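You operate a simulated robot arm through the tools that you are given. There is no shell and no other tool. Be economical: measure what you need, move in short steps, check, and stop when the job is done.

You run a simulated robot arm. Do the job below in one go: nothing can be reset, and whatever is moved stays where it is left.

Task
With its cover up, prove the white lamp at full and at lowest brightness.
Fine: red key ON, teal knob to both stops, left at the lowest; key OFF and cover shut at the end. Where these are worked on the way, their far stop is far enough and under half their travel is too little: lamp cover, red key.

The check looks at the end state, three seconds after you hand in, the way a careful person would. Anything else that was tipped, shoved, dropped, spilled or broken makes it a failure. A push-on lid holds only when it is set on centred and level and pressed home; a screw cap is set on level and turned clockwise until tight.

Robot
A 7-joint arm with a two-finger parallel gripper, fixed in place. Base frame: the origin is at the foot of the arm, x ahead of it, y to its left, z up. Lengths are in cm, angles in degrees, forces in N, time in s.
With the tool pointing down near the work surface it reaches from about 20 to 74 cm from the base axis. Its first joint turns from -166.0 to 166.0 degrees. Payload 1.57 kg.
The tool frame sits at the grasp point between the pads (the TCP): z along the fingers, y along the line on which they close. The tips reach 3 cm beyond it. The gripper opens to 11 cm. The fingers are 2.4 cm wide and 1.2 cm thick; the gripper's body (4.8 by 11.2 cm) begins 7.8 cm behind the TCP.
Orientation is that of the tool frame in the base frame, as a unit quaternion [x, y, z, w]. With the fingers straight down and closing along the base's y, the tool's x points along the base's -x, its y along +y and its z along -z.

Tools
- The arm moves only by the tool servo_tool. Its argument "commands" is a list of rows, each a list of 7 numbers: the finger opening in cm, from 0 to 11, then the shift along the tool's x, y, z in cm, then the turn, a rotation vector about the tool's x, y, z in rad. In form: [[claw, dx, dy, dz, wx, wy, wz], ...]. A call has 1 to 12 rows; each row is the pose to reach, as a shift and turn from the pose commanded when the call began, along the tool's axes at that moment. Rows are played at 5 a second. More than 5 cm and 8.6 degrees between two rows, or a gripper value outside its range, and nothing of the call is played. Where a pose cannot be reached the arm comes as near as it can. A force on the tool above 40 N (or 10 N above the force at the start of the call, whichever is more), or a blocked arm, ends the call early, and 0.2 s more pass. The fingers move at their own pace (about 4.5 cm/s each) and stop on an object; they squeeze with about 36 N. The grip force told is the motor's: it shows also when the fingers shut on nothing. Time passes only in rows, and 0.2 s behind the last, so rows that repeat a pose let the fingers close. It gives the time, the measured TCP pose, the force on the tool (base axes), the opening and the grip force at its end, in the units of the frame above (readings bear some noise), with the torque about the TCP (base axes, N m) and any sound that the robot's microphone picked up.
- Cameras (640 x 400 px; columns grow to the right, rows downward): "scene" is fixed at [39.95, 50.05, 161.67]; the picture's right is [-0.96, 0.27, 0.00], its down [0.13, 0.45, -0.88] and it looks along [-0.24, -0.85, -0.47] (base axes); focal length 367 px, centre (320, 200). "wrist" rides on the gripper at [7, 1.6, -14.1] in the tool frame; the picture's right is [-0.23, 0.97, 0.00], its down [-0.86, -0.20, -0.48] and it looks along [-0.47, -0.11, 0.88] (tool axes); focal length 222 px, centre (320, 200). There is no depth. A picture from a camera that has moved, and an enlarged one, comes with that camera's place and axes in the base frame and with its lens.
- camera(camera): a new picture of that camera. No time passes.
- slide_trunk(by): slides the trunk up (or, below 0, down) by that many cm; the arm rides with it, the base frame stays. It gives what a move gives, with no picture.
- close_up(camera, box): a new picture of the part [left, top, right, bottom] of that camera's present view, enlarged. No time passes.
- finish_job(): hands the job in; it is judged then, once.

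Work in short steps. Places have to be worked out from the pictures, the camera data and where the tool is seen: move nearer, look again, correct. Check each grasp and each placing, and mend what went wrong. You have 120 turns and 76 pictures in all, those below and enlarged ones among them. Open the gripper and draw the arm clear of the work before you hand the job in, unless the task says otherwise; then end with one line.

The tools are called after "Call:" as name(argument=value, ...) on one line, values as JSON. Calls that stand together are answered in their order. servo_tool: Moves the arm, as the interface text tells. Its arguments: {"type":"object","properties":{"commands":{"type":"array","items":{"type":"array","items":{"type":"number"}}}},"required":["commands"]} The other tools are called the same way: slide_trunk (by) slides the trunk up or down; camera (camera) takes a picture; close_up (camera, box) takes an enlarged picture of a part of a camera's view; finish_job () hands the job in.

At the start:

```text
time_s: 0.0
position: [9.18, -39.08, 118.31]
tcp_rot: [0.0, 1.0, -0.001, 0.0]
force: [-0.1, -0.7, 0.4]
torque: [-0.02, 0.0, 0.05]
grip_width: 11.0
finger_force: 0.1
trunk travel left (down, up): [-47.5, 11.5]
```

scene: 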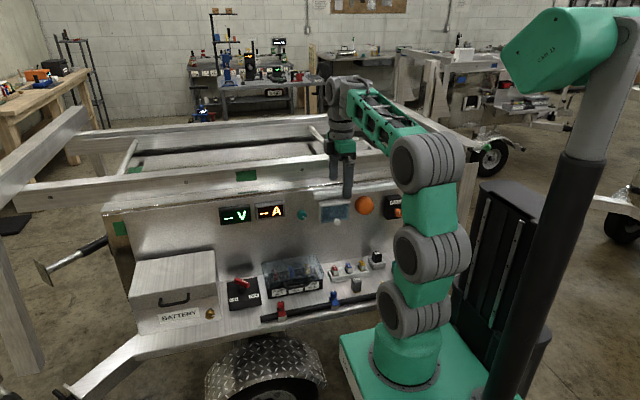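
wrist: 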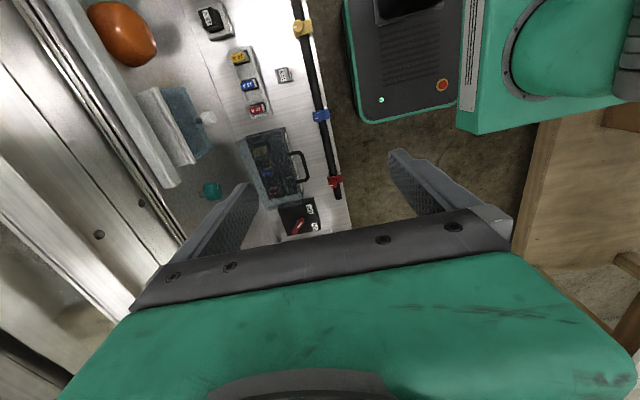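

I'll enlarge the scene view around the panel to identify the lamp, its cover, the red key and the teal knob.

Call:
close_up(camera="scene", box=[200, 180, 420, 330])

Call:
close_up(camera="wrist", box=[60, 0, 360, 240])

```text
2.67 times, centred on (310, 255) of scene
camera zoom: at [39.95, 50.05, 161.67], right [-0.96, 0.27, 0.0], down [0.13, 0.45, -0.88], along [-0.24, -0.85, -0.47], focal length 979 px, centre (347, 53)
```

zoom: 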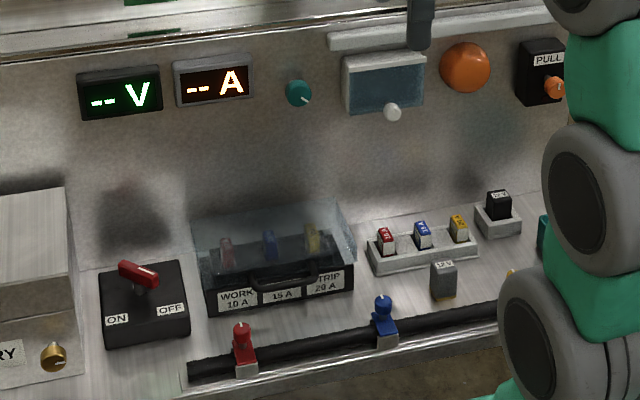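

```text
1.67 times, centred on (210, 120) of wrist
camera zoom: at [2.08, -37.43, 132.45], right [0.23, 0.97, 0.0], down [0.86, -0.2, 0.48], along [0.47, -0.11, -0.88], focal length 370 px, centre (503, 333)
```

zoom: 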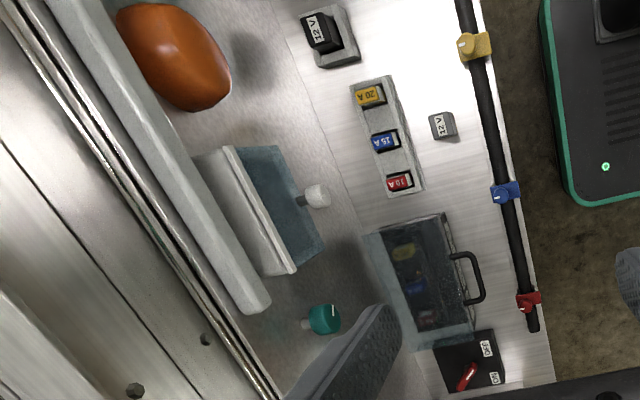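

Triangulating: teal knob ≈ (15.4, -60.7, 95.5), cover's white knob ≈ (3.5, -57, 92.4), red key ≈ (39, -52.7, 76.6), with the panel vertical facing +y. I'll turn the tool to point horizontally at the panel (toward -y), moving down.

Call:
servo_tool(commands=[[4, 0, 0.4, 1.5, 0.1428, 0, 0], [4, 0, 0.8, 3, 0.2856, 0, 0], [4, 0, 1.2, 4.5, 0.4284, 0, 0], [4, 0, 1.6, 6, 0.5712, 0, 0], [4, 0, 2, 7.5, 0.714, 0, 0], [4, 0, 2.4, 9, 0.8568, 0, 0], [4, 0, 2.8, 10.5, 0.9996, 0, 0], [4, 0, 3.2, 12, 1.1424, 0, 0], [4, 0, 3.6, 13.5, 1.2852, 0, 0], [4, 0, 4, 15, 1.428, 0, 0], [4, 0, 4, 16.5, 1.5708, 0, 0], [4, 0, 4, 16.5, 1.5708, 0, 0]])

```text
time_s: 1.9
position: [1.55, -35.95, 105.21]
tcp_rot: [0.085, 0.83, -0.548, -0.062]
force: [-0.7, 0.1, -0.7]
torque: [-0.03, 0.0, -0.01]
grip_width: 3.97
finger_force: 0.1
out of reach, approached as far as the arm can: row 9
trunk travel left (down, up): [-47.5, 11.5]
stopped in row 9: the arm was blocked; the commanded pose is now the measured one
```

The arm stopped short (reach limit). I'll look at the arm's posture.

Call:
camera(camera="scene")

Call:
camera(camera="wrist")

```text
71 pictures are left
```

scene: 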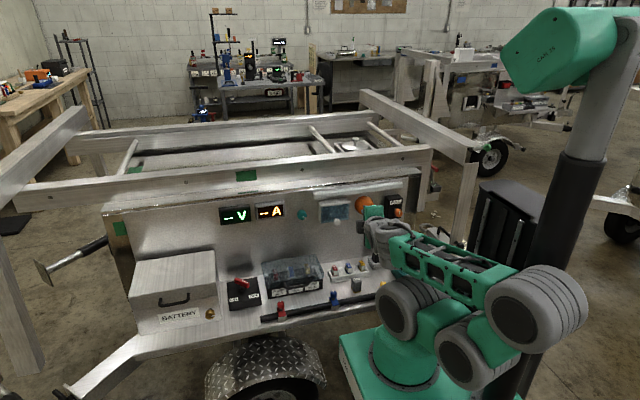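

```text
70 pictures are left
camera wrist: at [-2.43, -21.05, 109.37], right [0.29, 0.33, -0.9], down [0.92, 0.17, 0.36], along [0.27, -0.93, -0.25], focal length 222 px, centre (320, 200)
```

wrist: 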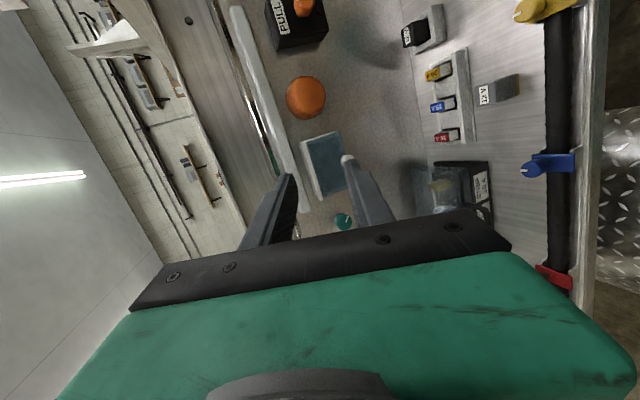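

The arm was folded too tightly; moving closer to the panel should give room. I'll go to about (12, -47, 100) with the tool fully horizontal.

Call:
servo_tool(commands=[[4, -2.1, 0.2, 1.65, 0.03, -0.015, -0.002], [4, -4.2, 0.4, 3.3, 0.08, -0.04, -0.006], [4, -6.3, 0.65, 4.96, 0.14, -0.073, -0.012], [4, -8.4, 0.86, 6.6, 0.21, -0.11, -0.017], [4, -10.5, 1.07, 8.25, 0.28, -0.146, -0.023], [4, -12.58, 1.29, 9.92, 0.35, -0.18, -0.028], [4, -12.58, 1.29, 9.92, 0.402, -0.209, -0.033], [4, -12.58, 1.29, 9.92, 0.402, -0.209, -0.033]])

```text
time_s: 2.6
position: [-1.68, -38.88, 104.44]
tcp_rot: [0.142, 0.794, -0.584, -0.096]
force: [0.2, -0.1, -0.9]
torque: [-0.01, 0.0, 0.03]
grip_width: 3.99
finger_force: 0.1
trunk travel left (down, up): [-47.5, 11.5]
stopped in row 3: the arm was blocked; the commanded pose is now the measured one
```

Still blocked; the arm is folded with the elbow low. I'll raise the tool to unfold the elbow and straighten the orientation, then lower the trunk to bring it back down to panel height.

Call:
servo_tool(commands=[[4, -0.7, -3.1, -1.5, 0, 0, 0], [4, -2, -6.3, -3, 0, 0, 0], [4, -4, -9.5, -4.6, 0.04, -0.04, -0.01], [4, -6, -12.7, -6.1, 0.08, -0.09, -0.017], [4, -8, -16, -7.6, 0.13, -0.15, -0.03], [4, -9.5, -19, -9.1, 0.19, -0.21, -0.04], [4, -10.7, -22.2, -10.7, 0.25, -0.28, -0.055], [4, -11.7, -25.4, -12.2, 0.299, -0.339, -0.065], [4, -11.7, -25.4, -12.2, 0.299, -0.339, -0.065]])

```text
time_s: 3.2
position: [-7.19, -36.7, 112.03]
tcp_rot: [0.222, 0.77, -0.579, -0.153]
force: [0.5, 0.4, -0.7]
torque: [0.01, -0.02, -0.04]
grip_width: 3.98
finger_force: 0.1
trunk travel left (down, up): [-47.5, 11.5]
stopped in row 3: the arm was blocked; the commanded pose is now the measured one
```

Drifting the wrong way; I'll check the posture again.

Call:
camera(camera="scene")

```text
69 pictures are left
```

scene: 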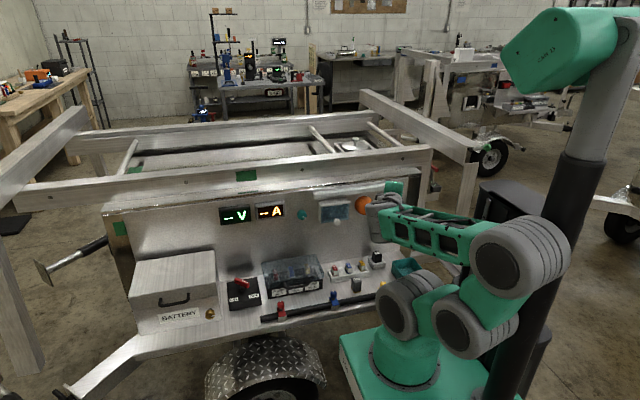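

The elbow swings back toward the column. I'll back off to a 45° tilt, higher and to +x, then lower the trunk so the forearm can come from above.

Call:
servo_tool(commands=[[4, -1.6, -1, -1, -0.049, -0.046, -0.03], [4, -3.3, -2.1, -1.9, -0.098, -0.093, -0.06], [4, -4.9, -3.1, -2.9, -0.148, -0.139, -0.09], [4, -6.6, -4.2, -3.8, -0.197, -0.185, -0.12], [4, -8.2, -5.2, -4.8, -0.246, -0.232, -0.15], [4, -9.8, -6.2, -5.8, -0.295, -0.278, -0.18], [4, -11.5, -7.3, -6.7, -0.344, -0.324, -0.21], [4, -13.1, -8.3, -7.7, -0.394, -0.37, -0.24], [4, -14.8, -9.4, -8.6, -0.443, -0.417, -0.27], [4, -16.4, -10.4, -9.6, -0.492, -0.463, -0.3], [4, -16.4, -10.4, -9.6, -0.492, -0.463, -0.3]])

```text
time_s: 5.6
position: [9.98, -39.71, 125.23]
tcp_rot: [0.001, 0.924, -0.383, 0.001]
force: [0.8, 0.0, -0.7]
torque: [0.01, 0.02, -0.03]
grip_width: 3.98
finger_force: 0.1
trunk travel left (down, up): [-47.5, 11.5]
```

At 45° as commanded. Lower the trunk by 25 cm.

Call:
slide_trunk(by=-25)

Call:
camera(camera="scene")

```text
time_s: 8.2
position: [10.03, -39.69, 100.17]
tcp_rot: [0.002, 0.924, -0.382, 0.0]
force: [0.8, -0.8, -0.1]
torque: [0.0, 0.0, 0.02]
grip_width: 4.0
finger_force: 0.1
trunk travel left (down, up): [-22.5, 36.5]
```

```text
68 pictures are left
```

scene: 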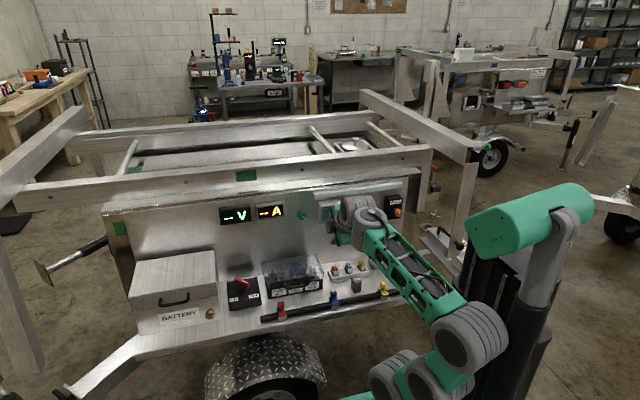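

Now pitch to horizontal while moving slightly toward the panel.

Call:
servo_tool(commands=[[4, -0.4, -0.4, 1, 0, 0, 0], [4, -0.8, -0.8, 2, 0.1, 0, 0], [4, -1.2, -1.2, 3, 0.2, 0, 0], [4, -1.6, -1.7, 4, 0.32, 0, 0], [4, -2, -2.1, 4.9, 0.44, 0, 0], [4, -2, -2.1, 4.9, 0.56, 0, 0], [4, -2, -2.1, 4.9, 0.67, 0, 0], [4, -2, -2.1, 4.9, 0.785, 0, 0], [4, -2, -2.1, 4.9, 0.785, 0, 0]])

```text
time_s: 9.7
position: [5.57, -45.51, 96.17]
tcp_rot: [0.054, 0.787, -0.613, -0.051]
force: [-0.4, 0.6, -0.5]
torque: [0.02, 0.0, -0.03]
grip_width: 4.01
finger_force: 0.0
trunk travel left (down, up): [-22.5, 36.5]
stopped in row 7: the arm was blocked; the commanded pose is now the measured one
```

Nearly horizontal but joint-limited. I'll shift to +x and up, removing the yaw, then lower the trunk more for margin.

Call:
servo_tool(commands=[[4, -1.7, -1.6, 0.3, 0, -0.03, -0.008], [4, -3.5, -3.3, 0.7, 0, -0.07, -0.018], [4, -5.2, -5, 1, 0, -0.11, -0.028], [4, -6.95, -6.65, 1.43, 0, -0.147, -0.037], [4, -6.95, -6.65, 1.43, 0, -0.147, -0.037]])

Call:
slide_trunk(by=-7)

```text
time_s: 10.9
position: [12.26, -49.59, 101.98]
tcp_rot: [-0.008, 0.789, -0.614, -0.004]
force: [-0.4, -0.6, 0.5]
torque: [-0.03, 0.01, 0.02]
grip_width: 3.98
finger_force: 0.1
trunk travel left (down, up): [-22.5, 36.5]
```

```text
time_s: 12.0
position: [12.18, -49.54, 95.16]
tcp_rot: [-0.008, 0.789, -0.615, -0.004]
force: [0.3, -0.1, 1.1]
torque: [-0.05, -0.01, -0.02]
grip_width: 4.0
finger_force: 0.0
trunk travel left (down, up): [-15.5, 43.5]
```

Now finish the pitch to horizontal and look.

Call:
servo_tool(commands=[[4, 0, 0, 0, 0.08, 0, 0], [4, 0, 0, 0, 0.16, 0, 0], [4, 0, 0, 0, 0.24, 0, 0], [4, 0, 0, 0, 0.24, 0, 0]])

Call:
camera(camera="wrist")

```text
time_s: 13.0
position: [12.24, -49.48, 95.07]
tcp_rot: [-0.008, 0.709, -0.705, -0.003]
force: [-0.5, 0.5, 0.0]
torque: [-0.02, 0.0, -0.02]
grip_width: 4.0
finger_force: 0.0
trunk travel left (down, up): [-15.5, 43.5]
```

```text
67 pictures are left
camera wrist: at [5.09, -35.46, 93.68], right [0.21, 0.01, -0.98], down [0.85, 0.48, 0.19], along [0.47, -0.88, 0.1], focal length 222 px, centre (320, 200)
```

wrist: 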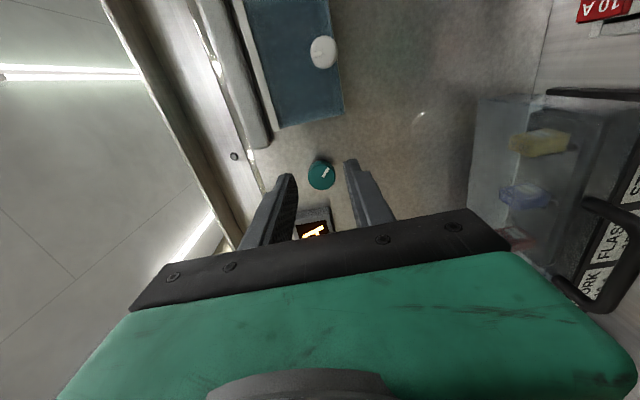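

Horizontal achieved. Zoom on the cover and the teal knob.

Call:
close_up(camera="wrist", box=[180, 0, 420, 220])

```text
1.82 times, centred on (300, 110) of wrist
camera zoom: at [5.09, -35.46, 93.68], right [0.21, 0.01, -0.98], down [0.85, 0.48, 0.19], along [0.47, -0.88, 0.1], focal length 404 px, centre (356, 364)
```

zoom: 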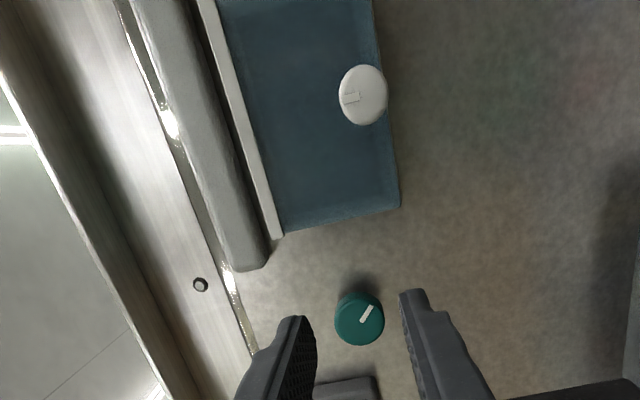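

Cover: hinge along its top (z≈99), white pull knob at its lower middle ≈ (3.4, -57, 92.8). I'll roll the tool 90° so the fingers close along base x with the camera above, and move in front of the cover knob.

Call:
servo_tool(commands=[[4, 0.8, 0.15, -0.3, 0, 0, -0.1428], [4, 1.6, 0.3, -0.6, 0, 0, -0.2856], [4, 2.4, 0.45, -0.8, 0, 0, -0.4284], [4, 3.2, 0.6, -1, 0, 0, -0.5712], [4, 4, 0.75, -1.2, 0, 0, -0.714], [4, 4.8, 0.9, -1.4, 0, 0, -0.8568], [4, 5.6, 1, -1.7, 0, 0, -0.9996], [4, 6.4, 1.2, -2, 0, 0, -1.1424], [4, 7.2, 1.3, -2.2, 0, 0, -1.2852], [4, 8, 1.5, -2.4, 0, 0, -1.428], [4, 8.84, 1.6, -2.5, 0, 0, -1.5708], [4, 8.84, 1.6, -2.5, 0, 0, -1.5708]])

Call:
camera(camera="wrist")

Call:
camera(camera="scene")

```text
time_s: 15.6
position: [7.29, -47.53, 90.95]
tcp_rot: [-0.484, 0.518, -0.505, -0.492]
force: [1.4, -0.2, 0.6]
torque: [-0.02, 0.01, 0.02]
grip_width: 3.99
finger_force: 0.0
out of reach, approached as far as the arm can: row 11, 12
trunk travel left (down, up): [-15.5, 43.5]
```

```text
65 pictures are left
camera wrist: at [5.7, -33.44, 97.92], right [-0.96, 0.02, -0.27], down [0.25, 0.48, -0.84], along [0.11, -0.88, -0.47], focal length 222 px, centre (320, 200)
```

wrist: 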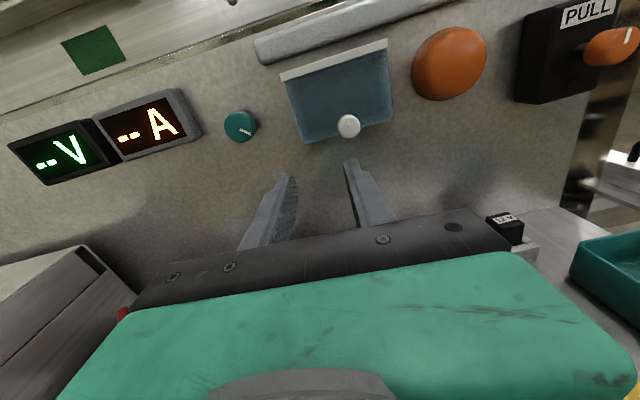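

```text
64 pictures are left
```

scene: 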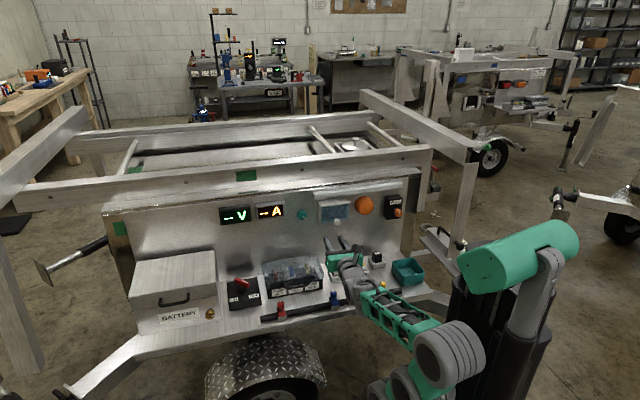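

Excellent view from above the fingers. Zoom on knob and cover.

Call:
close_up(camera="wrist", box=[200, 20, 440, 200])

Call:
close_up(camera="scene", box=[280, 170, 420, 260])

```text
2.22 times, centred on (320, 110) of wrist
camera zoom: at [5.7, -33.44, 97.92], right [-0.96, 0.02, -0.27], down [0.25, 0.48, -0.84], along [0.11, -0.88, -0.47], focal length 494 px, centre (320, 400)
```

zoom: 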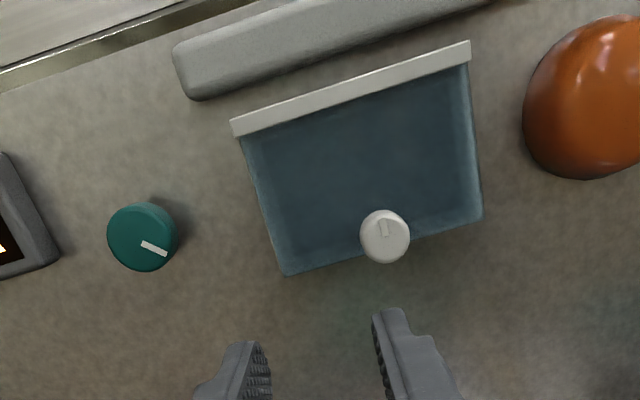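

```text
4.44 times, centred on (350, 215) of scene
camera zoom: at [39.95, 50.05, 161.67], right [-0.96, 0.27, 0.0], down [0.13, 0.45, -0.88], along [-0.24, -0.85, -0.47], focal length 1632 px, centre (187, 133)
```

zoom: 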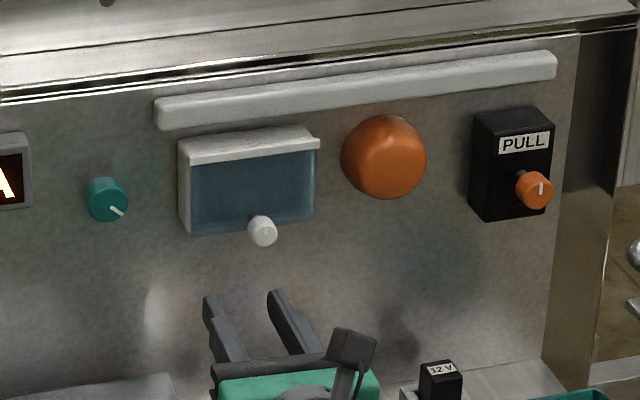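

The knob is at ≈(3.46, -57, 92.7). The last move ended off-target; I'll move 4 cm forward to get within reach and see where the commanded pose really sits.

Call:
servo_tool(commands=[[4, 0, 0, 2, 0, 0, 0], [4, 0, 0, 4, 0, 0, 0], [4, 0, 0, 4, 0, 0, 0], [4, 0, 0, 4, 0, 0, 0]])

```text
time_s: 16.6
position: [7.41, -51.37, 90.94]
tcp_rot: [-0.481, 0.521, -0.505, -0.492]
force: [0.8, 0.0, -0.2]
torque: [-0.05, 0.01, -0.03]
grip_width: 4.01
finger_force: 0.1
trunk travel left (down, up): [-15.5, 43.5]
```

Now align with the knob laterally and vertically.

Call:
servo_tool(commands=[[4, 1, 2, 0, 0, 0, -0.03], [4, 1.95, 3.9, 0, 0, 0, -0.047], [4, 1.95, 3.9, 0, 0, 0, -0.047]])

Call:
camera(camera="wrist")

```text
time_s: 17.4
position: [7.77, -51.94, 90.9]
tcp_rot: [-0.486, 0.515, -0.493, -0.507]
force: [0.1, 0.2, 0.0]
torque: [0.05, -0.01, 0.04]
grip_width: 3.99
finger_force: 0.0
out of reach, approached as far as the arm can: row 1, 2, 3
trunk travel left (down, up): [-15.5, 43.5]
```

```text
61 pictures are left
camera wrist: at [6.65, -37.65, 97.89], right [-0.97, 0.04, -0.24], down [0.23, 0.47, -0.85], along [0.08, -0.88, -0.47], focal length 222 px, centre (320, 200)
```

wrist: 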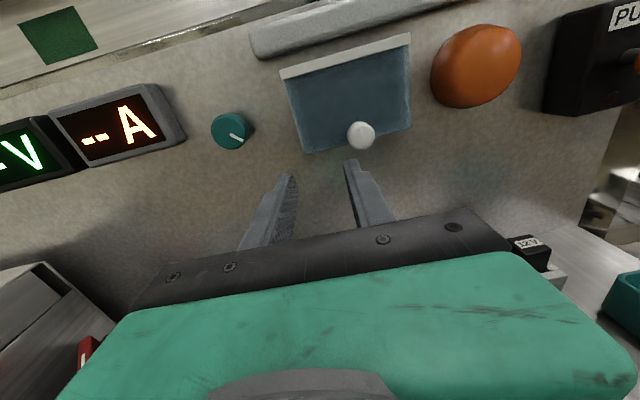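

This pure horizontal attitude is at a joint limit on that side. I'll tilt the tool 30–35° downward (approaching the knob from above-front), which the arm handles easily and suits the lifting arc.

Call:
servo_tool(commands=[[4, 1, 0, -0.4, 0, -0.06, 0], [4, 2, 0.4, -0.8, 0, -0.14, 0], [4, 3, 1, -0.8, 0, -0.22, 0], [4, 4, 1.8, -0.8, 0, -0.3, 0], [4, 5, 2.7, -0.8, 0, -0.38, 0], [4, 5.35, 3.5, -0.8, 0, -0.46, 0], [4, 5.35, 4.3, -0.8, 0, -0.56, 0], [4, 5.35, 4.3, -0.8, 0, -0.56, 0]])

Call:
camera(camera="wrist")

```text
time_s: 19.2
position: [7.03, -50.48, 96.02]
tcp_rot: [-0.56, 0.631, -0.405, -0.352]
force: [-0.5, -0.3, 0.7]
torque: [0.03, 0.0, -0.01]
grip_width: 4.01
finger_force: 0.0
out of reach, approached as far as the arm can: row 1, 2, 3, 4, 5, 6, 7, 8
trunk travel left (down, up): [-15.5, 43.5]
```

```text
60 pictures are left
camera wrist: at [4.45, -40.56, 108.02], right [-0.94, 0.14, -0.32], down [0.3, 0.78, -0.54], along [0.17, -0.6, -0.78], focal length 222 px, centre (320, 200)
```

wrist: 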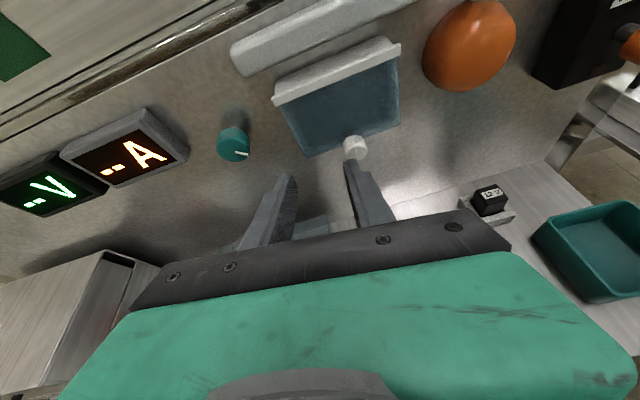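

Lateral motion is limited only in this roll, likely the last joint's limit. I'll roll back the other way (toward roll +90), checking that x frees up.

Call:
servo_tool(commands=[[4, 0, 0, -1, 0, 0, 0.1428], [4, 0, 0, -1.4, 0, 0, 0.2856], [4, 0, 0.4, -1.4, 0, 0, 0.4284], [4, 0, 0.8, -1.4, 0, 0, 0.5712], [4, 0, 1.2, -1.4, 0, 0, 0.714], [4, 0, 1.6, -1.4, 0, 0, 0.8568], [4, 0, 2, -1.4, 0, 0, 0.9996], [4, -0.1, 2.4, -1.4, 0, 0, 1.1424], [4, -0.1, 2.8, -1.4, 0, 0, 1.2852], [4, -0.2, 3.2, -1.4, 0, 0, 1.428], [4, -0.2, 3.54, -1.4, 0, 0, 1.5708], [4, -0.2, 3.54, -1.4, 0, 0, 1.7]])

```text
time_s: 21.8
position: [3.6, -48.86, 95.83]
tcp_rot: [0.107, 0.837, -0.532, 0.071]
force: [0.8, 0.1, 0.6]
torque: [0.0, -0.01, 0.03]
grip_width: 4.04
finger_force: 0.1
trunk travel left (down, up): [-15.5, 43.5]
```

x is free now. Continue rolling to +90.

Call:
servo_tool(commands=[[4, 0, 0, 0, 0, 0, 0.14], [4, 0, 0, 0, 0, 0, 0.28], [4, 0, 0, 0, 0, 0, 0.42], [4, 0, 0, 0, 0, 0, 0.56], [4, 0, 0, 0, 0, 0, 0.7], [4, 0, 0, 0, 0, 0, 0.84], [4, 0, 0, 0, 0, 0, 0.98], [4, 0, 0, 0, 0, 0, 1.12], [4, 0, 0, 0, 0, 0, 1.23], [4, 0, 0, 0, 0, 0, 1.33], [4, 0, 0, 0, 0, 0, 1.33]])

Call:
camera(camera="wrist")

```text
time_s: 24.2
position: [3.47, -48.97, 96.0]
tcp_rot: [0.599, 0.593, -0.374, 0.385]
force: [-0.9, -0.3, -0.1]
torque: [0.04, -0.03, 0.0]
grip_width: 4.0
finger_force: 0.1
trunk travel left (down, up): [-15.5, 43.5]
```

```text
59 pictures are left
camera wrist: at [5.15, -33.26, 95.64], right [0.97, -0.1, 0.22], down [-0.22, 0.07, 0.97], along [-0.11, -0.99, 0.05], focal length 222 px, centre (320, 200)
```

wrist: 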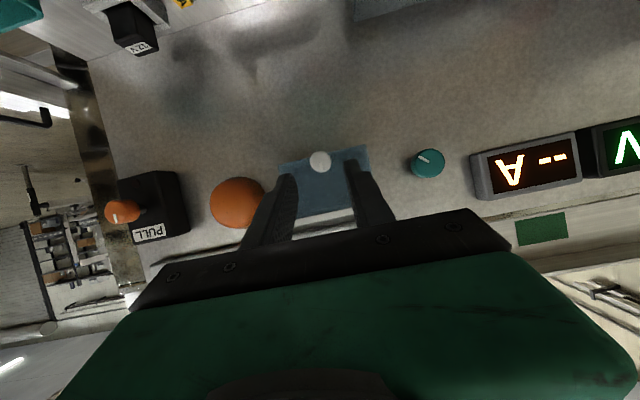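

Roll +90 works and the tool axis points right at the knob (8.7 cm ahead of TCP). Advance 6.8 cm (tips ~1.1 cm past the knob centre) with fingers open 4.5.

Call:
servo_tool(commands=[[4.5, -0.1, 0, 1.5, 0, 0, 0], [4.5, -0.2, 0, 3, 0, 0, 0], [4.5, -0.3, 0, 4.5, 0, 0, 0], [4.5, -0.4, 0, 5.8, 0, 0, 0], [4.5, -0.4, 0, 6.8, 0, 0, 0], [4.5, -0.4, 0, 6.8, 0, 0, 0]])

Call:
close_up(camera="wrist", box=[220, 80, 440, 240])

```text
time_s: 25.6
position: [3.5, -55.43, 93.32]
tcp_rot: [0.599, 0.594, -0.375, 0.385]
force: [0.7, 0.3, 0.9]
torque: [-0.02, 0.0, -0.01]
grip_width: 4.48
finger_force: 0.1
trunk travel left (down, up): [-15.5, 43.5]
```

```text
2.50 times, centred on (330, 160) of wrist
camera zoom: at [5.17, -39.57, 93.07], right [0.97, -0.1, 0.22], down [-0.21, 0.07, 0.97], along [-0.11, -0.99, 0.05], focal length 555 px, centre (295, 300)
```

zoom: 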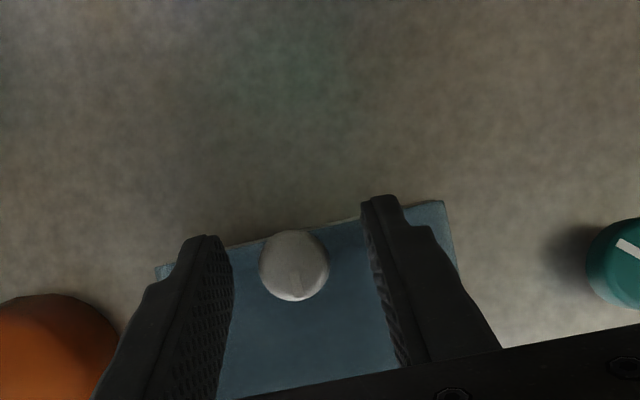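

The knob is between the tips. Close the fingers.

Call:
servo_tool(commands=[[0, 0, 0, 0, 0, 0, 0], [0, 0, 0, 0, 0, 0, 0], [0, 0, 0, 0, 0, 0, 0], [0, 0, 0, 0, 0, 0, 0]])

Call:
close_up(camera="wrist", box=[220, 80, 440, 240])

```text
time_s: 26.6
position: [3.4, -55.27, 93.37]
tcp_rot: [0.6, 0.594, -0.374, 0.384]
force: [-2.2, -0.7, 0.2]
torque: [0.04, 0.02, -0.05]
grip_width: 2.08
finger_force: 34.2
trunk travel left (down, up): [-15.5, 43.5]
```

```text
2.50 times, centred on (330, 160) of wrist
camera zoom: at [5.13, -39.56, 93.07], right [0.97, -0.1, 0.22], down [-0.21, 0.07, 0.97], along [-0.11, -0.99, 0.05], focal length 555 px, centre (295, 300)
```

zoom: 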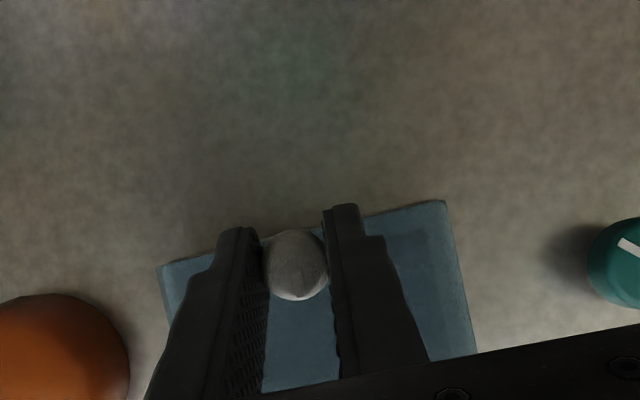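

Good grip on the knob (2.08 cm). Now lift along an arc about the hinge (est. y≈-59, z≈99), first ~40°, watching the force.

Call:
servo_tool(commands=[[0, -0.05, 0, -0.57, 0, 0.052, 0], [0, -0.145, 0, -1.13, 0, 0.105, 0], [0, -0.3, 0, -1.7, 0, 0.157, 0], [0, -0.477, 0, -2.24, 0, 0.209, 0], [0, -0.74, 0, -2.77, 0, 0.262, 0], [0, -1.01, 0, -3.28, 0, 0.314, 0], [0, -1.36, 0, -3.76, 0, 0.366, 0], [0, -1.72, 0, -4.22, 0, 0.419, 0]])

Call:
camera(camera="wrist")

Call:
close_up(camera="scene", box=[280, 170, 420, 260])

```text
time_s: 28.4
position: [3.43, -52.37, 96.33]
tcp_rot: [0.666, 0.661, -0.238, 0.249]
force: [-6.8, -3.5, -14.5]
torque: [1.13, 0.1, -0.15]
grip_width: 2.1
finger_force: 34.6
trunk travel left (down, up): [-15.5, 43.5]
```

```text
56 pictures are left
camera wrist: at [5.02, -37.82, 102.66], right [0.97, -0.17, 0.16], down [-0.22, -0.34, 0.92], along [-0.1, -0.92, -0.37], focal length 222 px, centre (320, 200)
```

wrist: 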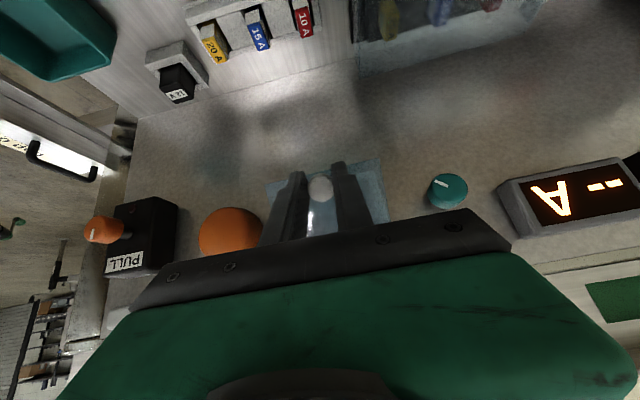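

```text
4.44 times, centred on (350, 215) of scene
camera zoom: at [39.95, 50.05, 161.67], right [-0.96, 0.27, 0.0], down [0.13, 0.45, -0.88], along [-0.24, -0.85, -0.47], focal length 1632 px, centre (187, 133)
```

zoom: 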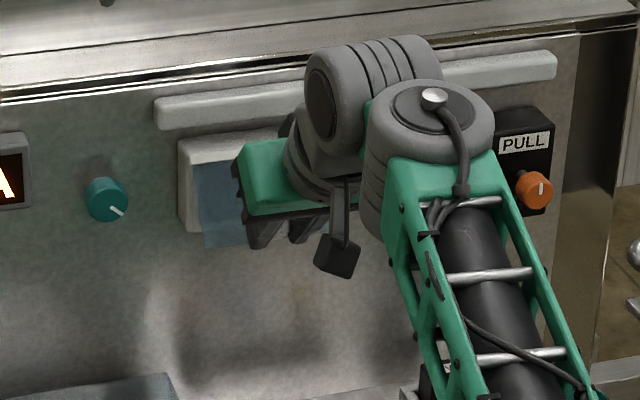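

The cover is lifting with modest force. Continue the arc to ~90°.

Call:
servo_tool(commands=[[0, -0.22, 0, -0.56, 0, 0.052, 0], [0, -0.46, 0, -1.1, 0, 0.105, 0], [0, -0.77, 0, -1.62, 0, 0.157, 0], [0, -1.11, 0, -2.11, 0, 0.209, 0], [0, -1.5, 0, -2.58, 0, 0.262, 0], [0, -1.92, 0, -3.02, 0, 0.314, 0], [0, -2.39, 0, -3.41, 0, 0.366, 0], [0, -2.88, 0, -3.78, 0, 0.419, 0], [0, -3.42, 0, -4.1, 0, 0.471, 0], [0, -3.98, 0, -4.37, 0, 0.524, 0]])

Call:
camera(camera="wrist")

Call:
close_up(camera="scene", box=[280, 130, 420, 260])

```text
time_s: 29.6
position: [3.41, -51.33, 98.65]
tcp_rot: [0.691, 0.684, -0.161, 0.172]
force: [-9.6, -7.7, 1.9]
torque: [-0.1, 0.23, -0.22]
grip_width: 2.1
finger_force: 33.8
out of reach, approached as far as the arm can: row 5, 6
trunk travel left (down, up): [-15.5, 43.5]
stopped in row 6: the force on the tool passed its limit at 48 N (the readings are from after the stop); the commanded pose is now the measured one
```

```text
54 pictures are left
camera wrist: at [4.95, -38.65, 108.09], right [0.97, -0.21, 0.12], down [-0.22, -0.54, 0.81], along [-0.1, -0.82, -0.57], focal length 222 px, centre (320, 200)
```

wrist: 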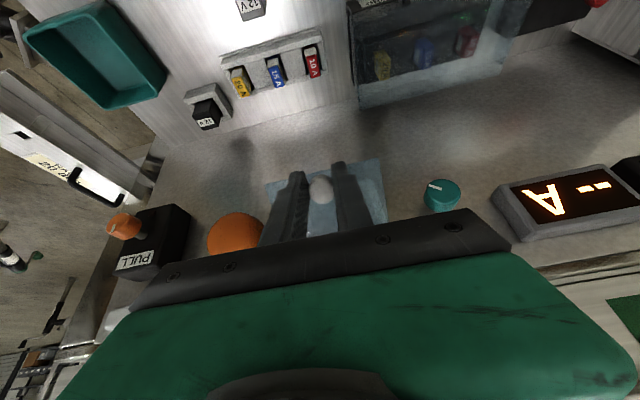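

```text
3.08 times, centred on (350, 195) of scene
camera zoom: at [39.95, 50.05, 161.67], right [-0.96, 0.27, 0.0], down [0.13, 0.45, -0.88], along [-0.24, -0.85, -0.47], focal length 1130 px, centre (228, 215)
```

zoom: 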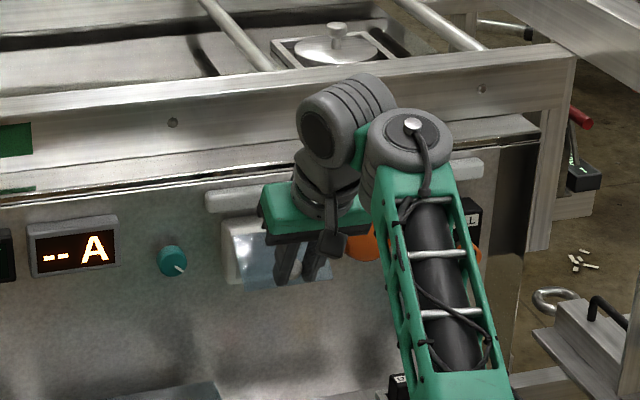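

The lid is about 60° up; the arm's reach solver complained while still pitching. I'll use the trunk to continue upward (the arc is nearly vertical here), 2 cm first.

Call:
slide_trunk(by=2)

```text
time_s: 30.3
position: [3.48, -51.17, 100.62]
tcp_rot: [0.69, 0.685, -0.159, 0.172]
force: [-10.3, 12.7, -14.0]
torque: [1.31, 0.22, -0.21]
grip_width: 2.09
finger_force: 33.9
trunk travel left (down, up): [-17.5, 41.5]
```

Lid at ≈70°. Continue with a small translation up and a bit outward, without further pitching.

Call:
servo_tool(commands=[[0, 0.2, 0, -0.5, 0, 0, 0], [0, 0.1, 0, -1.1, 0, 0, 0], [0, -0.1, 0, -1.6, 0, 0, 0]])

Call:
camera(camera="wrist")

```text
time_s: 31.1
position: [3.44, -50.74, 101.66]
tcp_rot: [0.69, 0.684, -0.161, 0.175]
force: [-15.7, -27.0, -0.8]
torque: [-0.59, 0.36, -0.25]
grip_width: 2.04
finger_force: 34.1
out of reach, approached as far as the arm can: row 3
trunk travel left (down, up): [-17.5, 41.5]
```

```text
52 pictures are left
camera wrist: at [4.95, -37.99, 111.08], right [0.97, -0.21, 0.12], down [-0.22, -0.54, 0.82], along [-0.1, -0.82, -0.57], focal length 222 px, centre (320, 200)
```

wrist: 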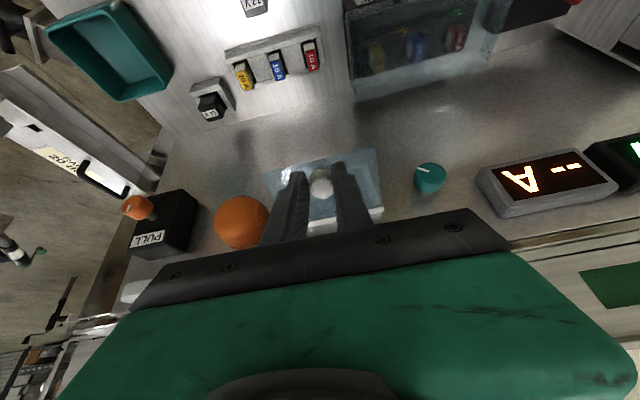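

Force says slightly too far out; ease back 0.5 cm in y and go on up with the trunk.

Call:
servo_tool(commands=[[0, -0.45, 0, 0.23, 0, 0, 0], [0, -0.45, 0, 0.23, 0, 0, 0]])

Call:
slide_trunk(by=1.5)

```text
time_s: 31.7
position: [3.44, -50.7, 101.72]
tcp_rot: [0.689, 0.685, -0.162, 0.173]
force: [-15.0, 18.2, -0.1]
torque: [0.37, 0.45, -0.3]
grip_width: 2.06
finger_force: 34.2
trunk travel left (down, up): [-17.5, 41.5]
```

```text
time_s: 32.3
position: [3.5, -51.08, 102.84]
tcp_rot: [0.689, 0.685, -0.16, 0.173]
force: [-14.4, 3.4, -12.6]
torque: [1.12, 0.34, -0.24]
grip_width: 2.01
finger_force: 33.6
trunk travel left (down, up): [-19.0, 40.0]
```

Progressing with low force (≈85°). Continue: y −0.5 then trunk +1.5.

Call:
slide_trunk(by=1)

Call:
servo_tool(commands=[[0, -0.45, 0, 0.23, 0, 0, 0], [0, -0.45, 0, 0.23, 0, 0, 0]])

Call:
camera(camera="wrist")

Call:
close_up(camera="scene", box=[280, 130, 420, 260])

```text
time_s: 32.9
position: [3.46, -51.22, 103.93]
tcp_rot: [0.689, 0.685, -0.16, 0.173]
force: [-15.3, -8.2, -12.8]
torque: [0.58, 0.34, -0.28]
grip_width: 2.05
finger_force: 34.2
trunk travel left (down, up): [-20.0, 39.0]
```

```text
time_s: 33.5
position: [3.52, -51.22, 104.18]
tcp_rot: [0.689, 0.685, -0.163, 0.173]
force: [-16.0, 15.6, -3.6]
torque: [1.08, 0.44, -0.3]
grip_width: 2.0
finger_force: 33.9
trunk travel left (down, up): [-20.0, 39.0]
```

```text
51 pictures are left
camera wrist: at [4.99, -38.5, 113.57], right [0.97, -0.2, 0.12], down [-0.21, -0.54, 0.82], along [-0.1, -0.82, -0.56], focal length 222 px, centre (320, 200)
```

wrist: 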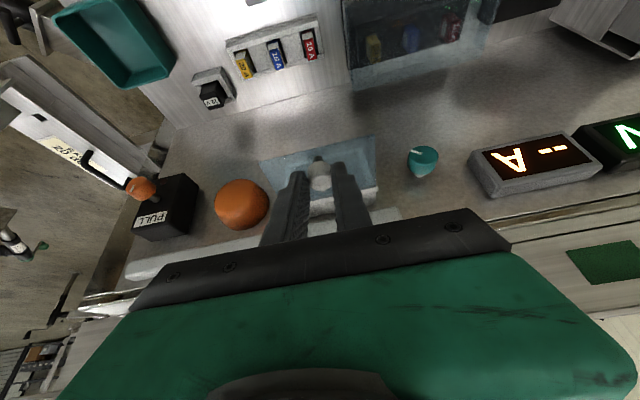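

```text
3.08 times, centred on (350, 195) of scene
camera zoom: at [39.95, 50.05, 161.67], right [-0.96, 0.27, 0.0], down [0.13, 0.45, -0.88], along [-0.24, -0.85, -0.47], focal length 1130 px, centre (228, 215)
```

zoom: 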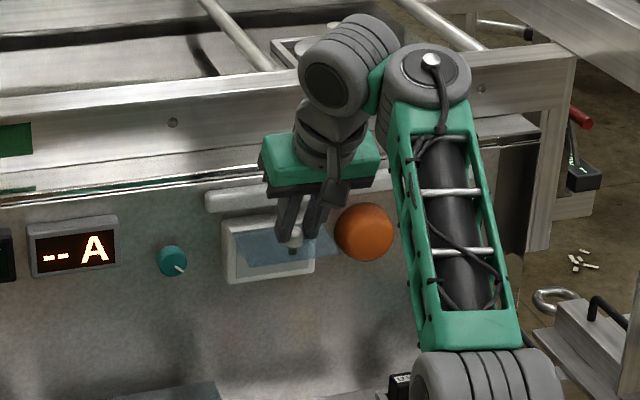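

Cover is about horizontal now, the white lamp panel is visible beneath. Continue further up and back.

Call:
servo_tool(commands=[[0, -0.8, 0, 0, 0, 0, 0], [0, -1.6, 0, 0, 0, 0, 0], [0, -1.6, 0, 0, 0, 0, 0]])

Call:
slide_trunk(by=1)

```text
time_s: 34.3
position: [3.44, -53.61, 105.01]
tcp_rot: [0.686, 0.683, -0.179, 0.175]
force: [23.7, 9.7, 13.1]
torque: [-0.27, -0.61, 0.07]
grip_width: 1.99
finger_force: 33.6
out of reach, approached as far as the arm can: row 1, 2
trunk travel left (down, up): [-20.0, 39.0]
```

```text
time_s: 34.8
position: [3.35, -53.69, 105.2]
tcp_rot: [0.687, 0.686, -0.173, 0.168]
force: [37.1, 8.4, -4.0]
torque: [-0.07, -0.9, 0.09]
grip_width: 1.97
finger_force: 33.4
trunk travel left (down, up): [-21.0, 38.0]
stopped: the force on the tool passed its limit at 41 N (the readings are from after the stop); the commanded pose is now the measured one
```

The knob has now moved to what corresponds to ~115° open and force rises: maybe at the stop. Look.

Call:
close_up(camera="scene", box=[280, 130, 420, 260])

Call:
camera(camera="wrist")

```text
3.08 times, centred on (350, 195) of scene
camera zoom: at [39.95, 50.05, 161.67], right [-0.96, 0.27, 0.0], down [0.13, 0.45, -0.88], along [-0.24, -0.85, -0.47], focal length 1130 px, centre (228, 215)
```

zoom: 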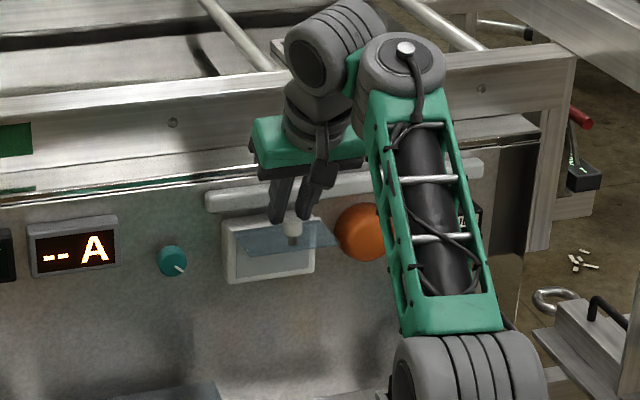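

```text
48 pictures are left
camera wrist: at [5.22, -40.97, 114.44], right [0.97, -0.2, 0.1], down [-0.2, -0.53, 0.82], along [-0.12, -0.82, -0.56], focal length 222 px, centre (320, 200)
```

wrist: 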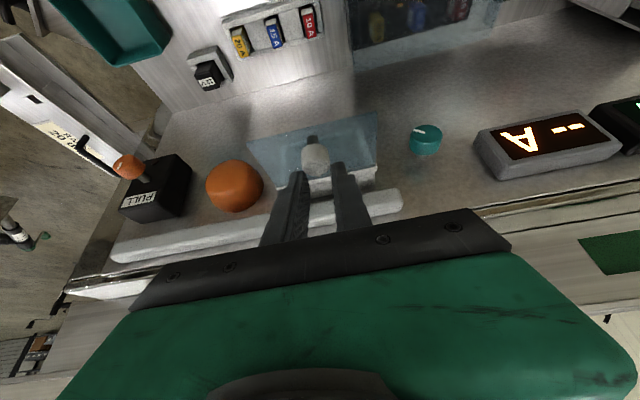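

Fingers have slipped to the end of the knob, lid slightly past horizontal. I'll release and withdraw upward a little to see whether the cover stays.

Call:
servo_tool(commands=[[5, 0, 0, 0, 0, 0, 0], [5, 0, 0, 0, 0, 0, 0], [5, 0, 0, -1.5, 0, 0, 0], [5, 0, 0, -3, 0, 0, 0], [5, 0, 0, -4.5, 0, 0, 0], [5, 0, 0, -4.5, 0, 0, 0]])

Call:
close_up(camera="wrist", box=[160, 80, 480, 280])

Call:
close_up(camera="scene", box=[280, 130, 420, 260])

```text
time_s: 36.2
position: [3.07, -51.83, 109.09]
tcp_rot: [0.69, 0.683, -0.171, 0.167]
force: [0.1, -0.2, 0.6]
torque: [0.01, -0.02, -0.01]
grip_width: 5.0
finger_force: 0.0
out of reach, approached as far as the arm can: row 3, 4
trunk travel left (down, up): [-21.0, 38.0]
```

```text
2.00 times, centred on (320, 180) of wrist
camera zoom: at [4.79, -38.97, 118.42], right [0.97, -0.21, 0.1], down [-0.2, -0.53, 0.82], along [-0.12, -0.82, -0.56], focal length 444 px, centre (320, 240)
```

zoom: 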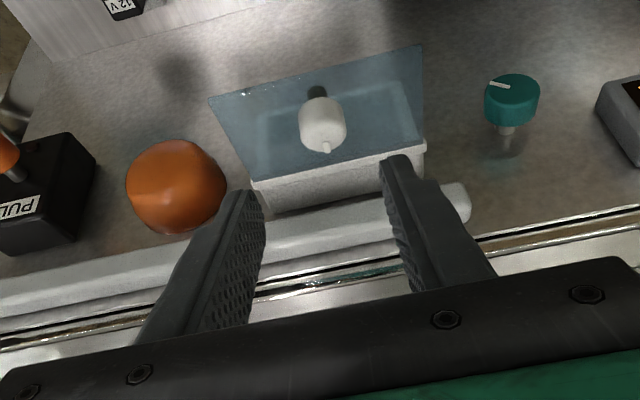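

```text
3.08 times, centred on (350, 195) of scene
camera zoom: at [39.95, 50.05, 161.67], right [-0.96, 0.27, 0.0], down [0.13, 0.45, -0.88], along [-0.24, -0.85, -0.47], focal length 1130 px, centre (228, 215)
```

zoom: 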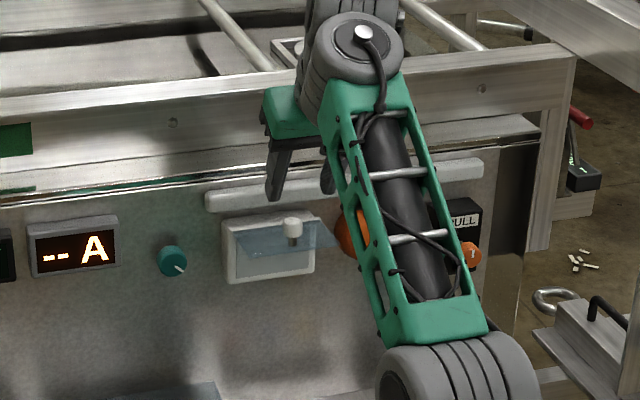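

The cover stays up by itself (≈95°), with the white lamp exposed. Next the red key: move over it with the tool pointing straight down, at ≈(39, -48, 98).

Call:
servo_tool(commands=[[5, 0.85, 3.6, 0.8, 0, 0.048, 0], [5, 1.7, 7.2, 1.6, 0, 0.096, 0], [5, 2.55, 10.8, 2.4, 0, 0.145, 0], [5, 3.4, 14.4, 3.2, 0, 0.193, 0], [5, 4.25, 18, 4, 0, 0.241, 0], [5, 5.1, 21.6, 4.8, 0, 0.29, 0], [5, 5.95, 25.2, 5.6, 0, 0.338, 0], [5, 6.8, 28.8, 6.4, 0, 0.386, 0], [5, 7.65, 32.4, 7.2, 0, 0.435, 0], [5, 8.5, 36, 8, 0, 0.483, 0], [5, 8.5, 36, 8, 0, 0.483, 0]])

Call:
camera(camera="wrist")

Call:
close_up(camera="scene", box=[200, 170, 360, 310])

```text
time_s: 38.6
position: [37.53, -45.95, 96.04]
tcp_rot: [0.71, 0.704, -0.001, -0.001]
force: [1.0, 0.9, 0.9]
torque: [0.0, 0.02, 0.02]
grip_width: 5.0
finger_force: 0.0
out of reach, approached as far as the arm can: row 8, 9, 10, 11
trunk travel left (down, up): [-21.0, 38.0]
```

```text
45 pictures are left
camera wrist: at [39.23, -38.99, 110.19], right [0.97, -0.24, 0.0], down [-0.21, -0.85, 0.48], along [-0.12, -0.47, -0.88], focal length 222 px, centre (320, 200)
```

wrist: 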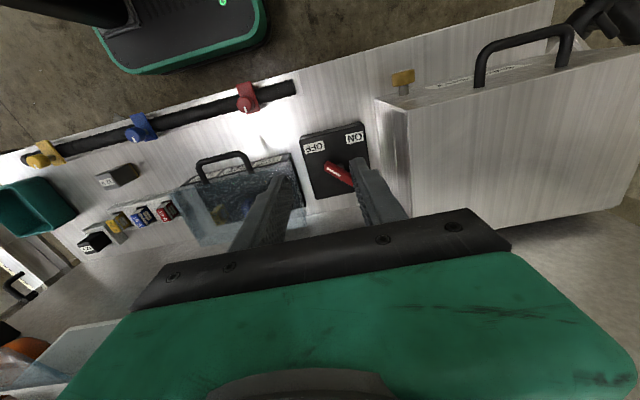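

```text
2.86 times, centred on (280, 240) of scene
camera zoom: at [39.95, 50.05, 161.67], right [-0.96, 0.27, 0.0], down [0.13, 0.45, -0.88], along [-0.24, -0.85, -0.47], focal length 1049 px, centre (434, 86)
```

zoom: 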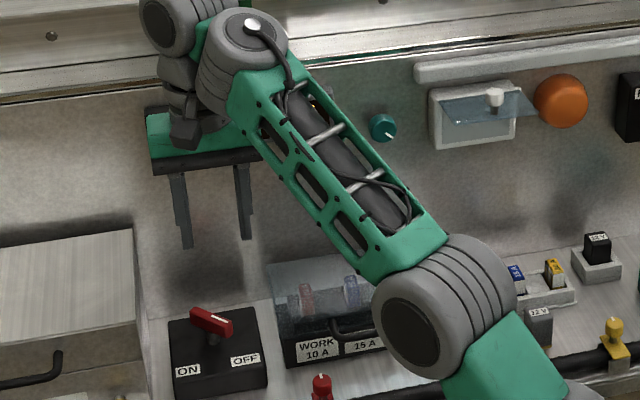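

I'll zoom in on the key.

Call:
close_up(camera="wrist", box=[280, 100, 420, 220])

```text
3.33 times, centred on (350, 160) of wrist
camera zoom: at [39.23, -38.99, 110.19], right [0.97, -0.24, 0.0], down [-0.21, -0.85, 0.48], along [-0.12, -0.47, -0.88], focal length 740 px, centre (220, 333)
```

zoom: 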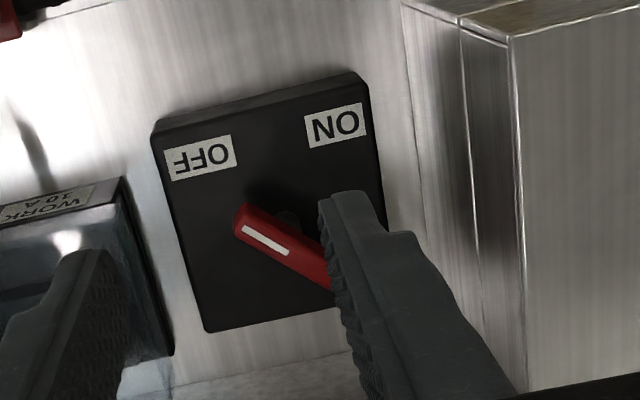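

Pointer mark is toward OFF (≈130° in base plan); ON is ~90° clockwise. Pivot ≈ (39.05, -53.6, 76). I'll go over it with the fingers closing across the bar (roll −45°), at z≈88.

Call:
servo_tool(commands=[[5, 0, 0.2, 1.5, 0, 0, -0.1], [5, -1, 0.4, 3, 0, 0, -0.2], [5, -2, 0.6, 4.5, 0, 0, -0.3], [5, -3.2, 0.8, 5.5, 0, 0, -0.4], [5, -4.4, 1, 6.3, 0, 0, -0.5], [5, -5.6, 1.2, 7, 0, 0, -0.6], [5, -6.7, 1.4, 7.5, 0, 0, -0.7], [5, -7.6, 1.52, 8, 0, 0, -0.785], [5, -7.6, 1.52, 8, 0, 0, -0.785]])

Call:
camera(camera="wrist")

Call:
close_up(camera="scene", box=[200, 200, 320, 310])

```text
time_s: 40.0
position: [38.47, -51.36, 89.15]
tcp_rot: [0.496, 0.868, -0.005, 0.008]
force: [10.1, -17.1, -27.2]
torque: [0.89, 0.59, -0.06]
grip_width: 5.0
finger_force: 0.0
out of reach, approached as far as the arm can: row 6
trunk travel left (down, up): [-21.0, 38.0]
stopped in row 6: the force on the tool passed its limit at 153 N (the readings are from after the stop); the commanded pose is now the measured one
```

```text
42 pictures are left
camera wrist: at [36.15, -44.3, 103.23], right [0.95, 0.3, 0.0], down [0.26, -0.83, 0.5], along [0.15, -0.47, -0.87], focal length 222 px, centre (320, 200)
```

wrist: 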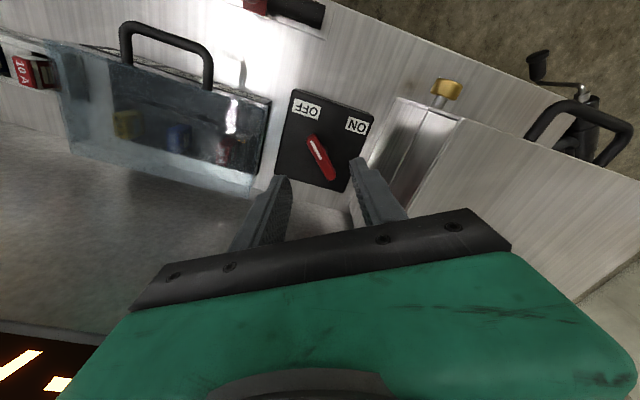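

```text
3.64 times, centred on (260, 255) of scene
camera zoom: at [39.95, 50.05, 161.67], right [-0.96, 0.27, 0.0], down [0.13, 0.45, -0.88], along [-0.24, -0.85, -0.47], focal length 1336 px, centre (538, 0)
```

zoom: 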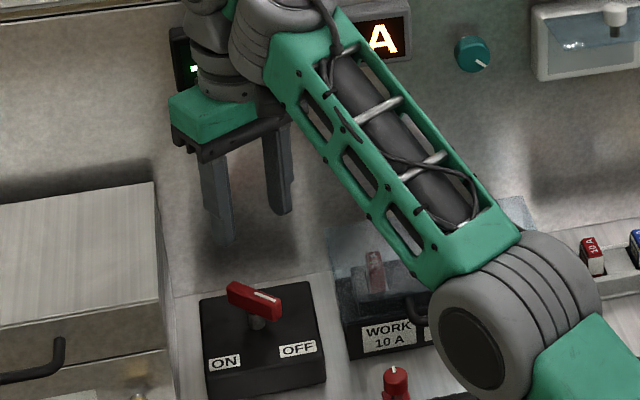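

A 153 N contact stopped the motion: it looks like the hand met its own forearm (trunk low, forearm sloping up). Nothing in the scene looks disturbed. I'll raise the trunk 20 cm so the forearm can come from above.

Call:
slide_trunk(by=20)

Call:
camera(camera="scene")

```text
time_s: 40.5
position: [38.52, -51.65, 89.97]
tcp_rot: [0.497, 0.868, -0.004, 0.007]
force: [9.4, -8.9, -16.2]
torque: [0.32, 0.88, -0.28]
grip_width: 5.04
finger_force: 0.0
trunk travel left (down, up): [-21.9, 37.1]
stopped: the force on the tool passed its limit at 45 N (the readings are from after the stop); the commanded pose is now the measured one
```

```text
40 pictures are left
```

scene: 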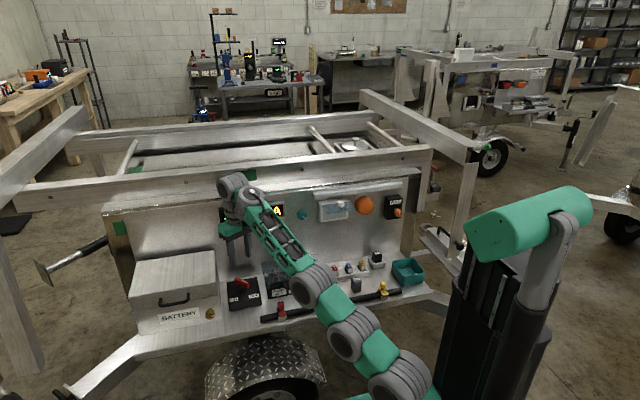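

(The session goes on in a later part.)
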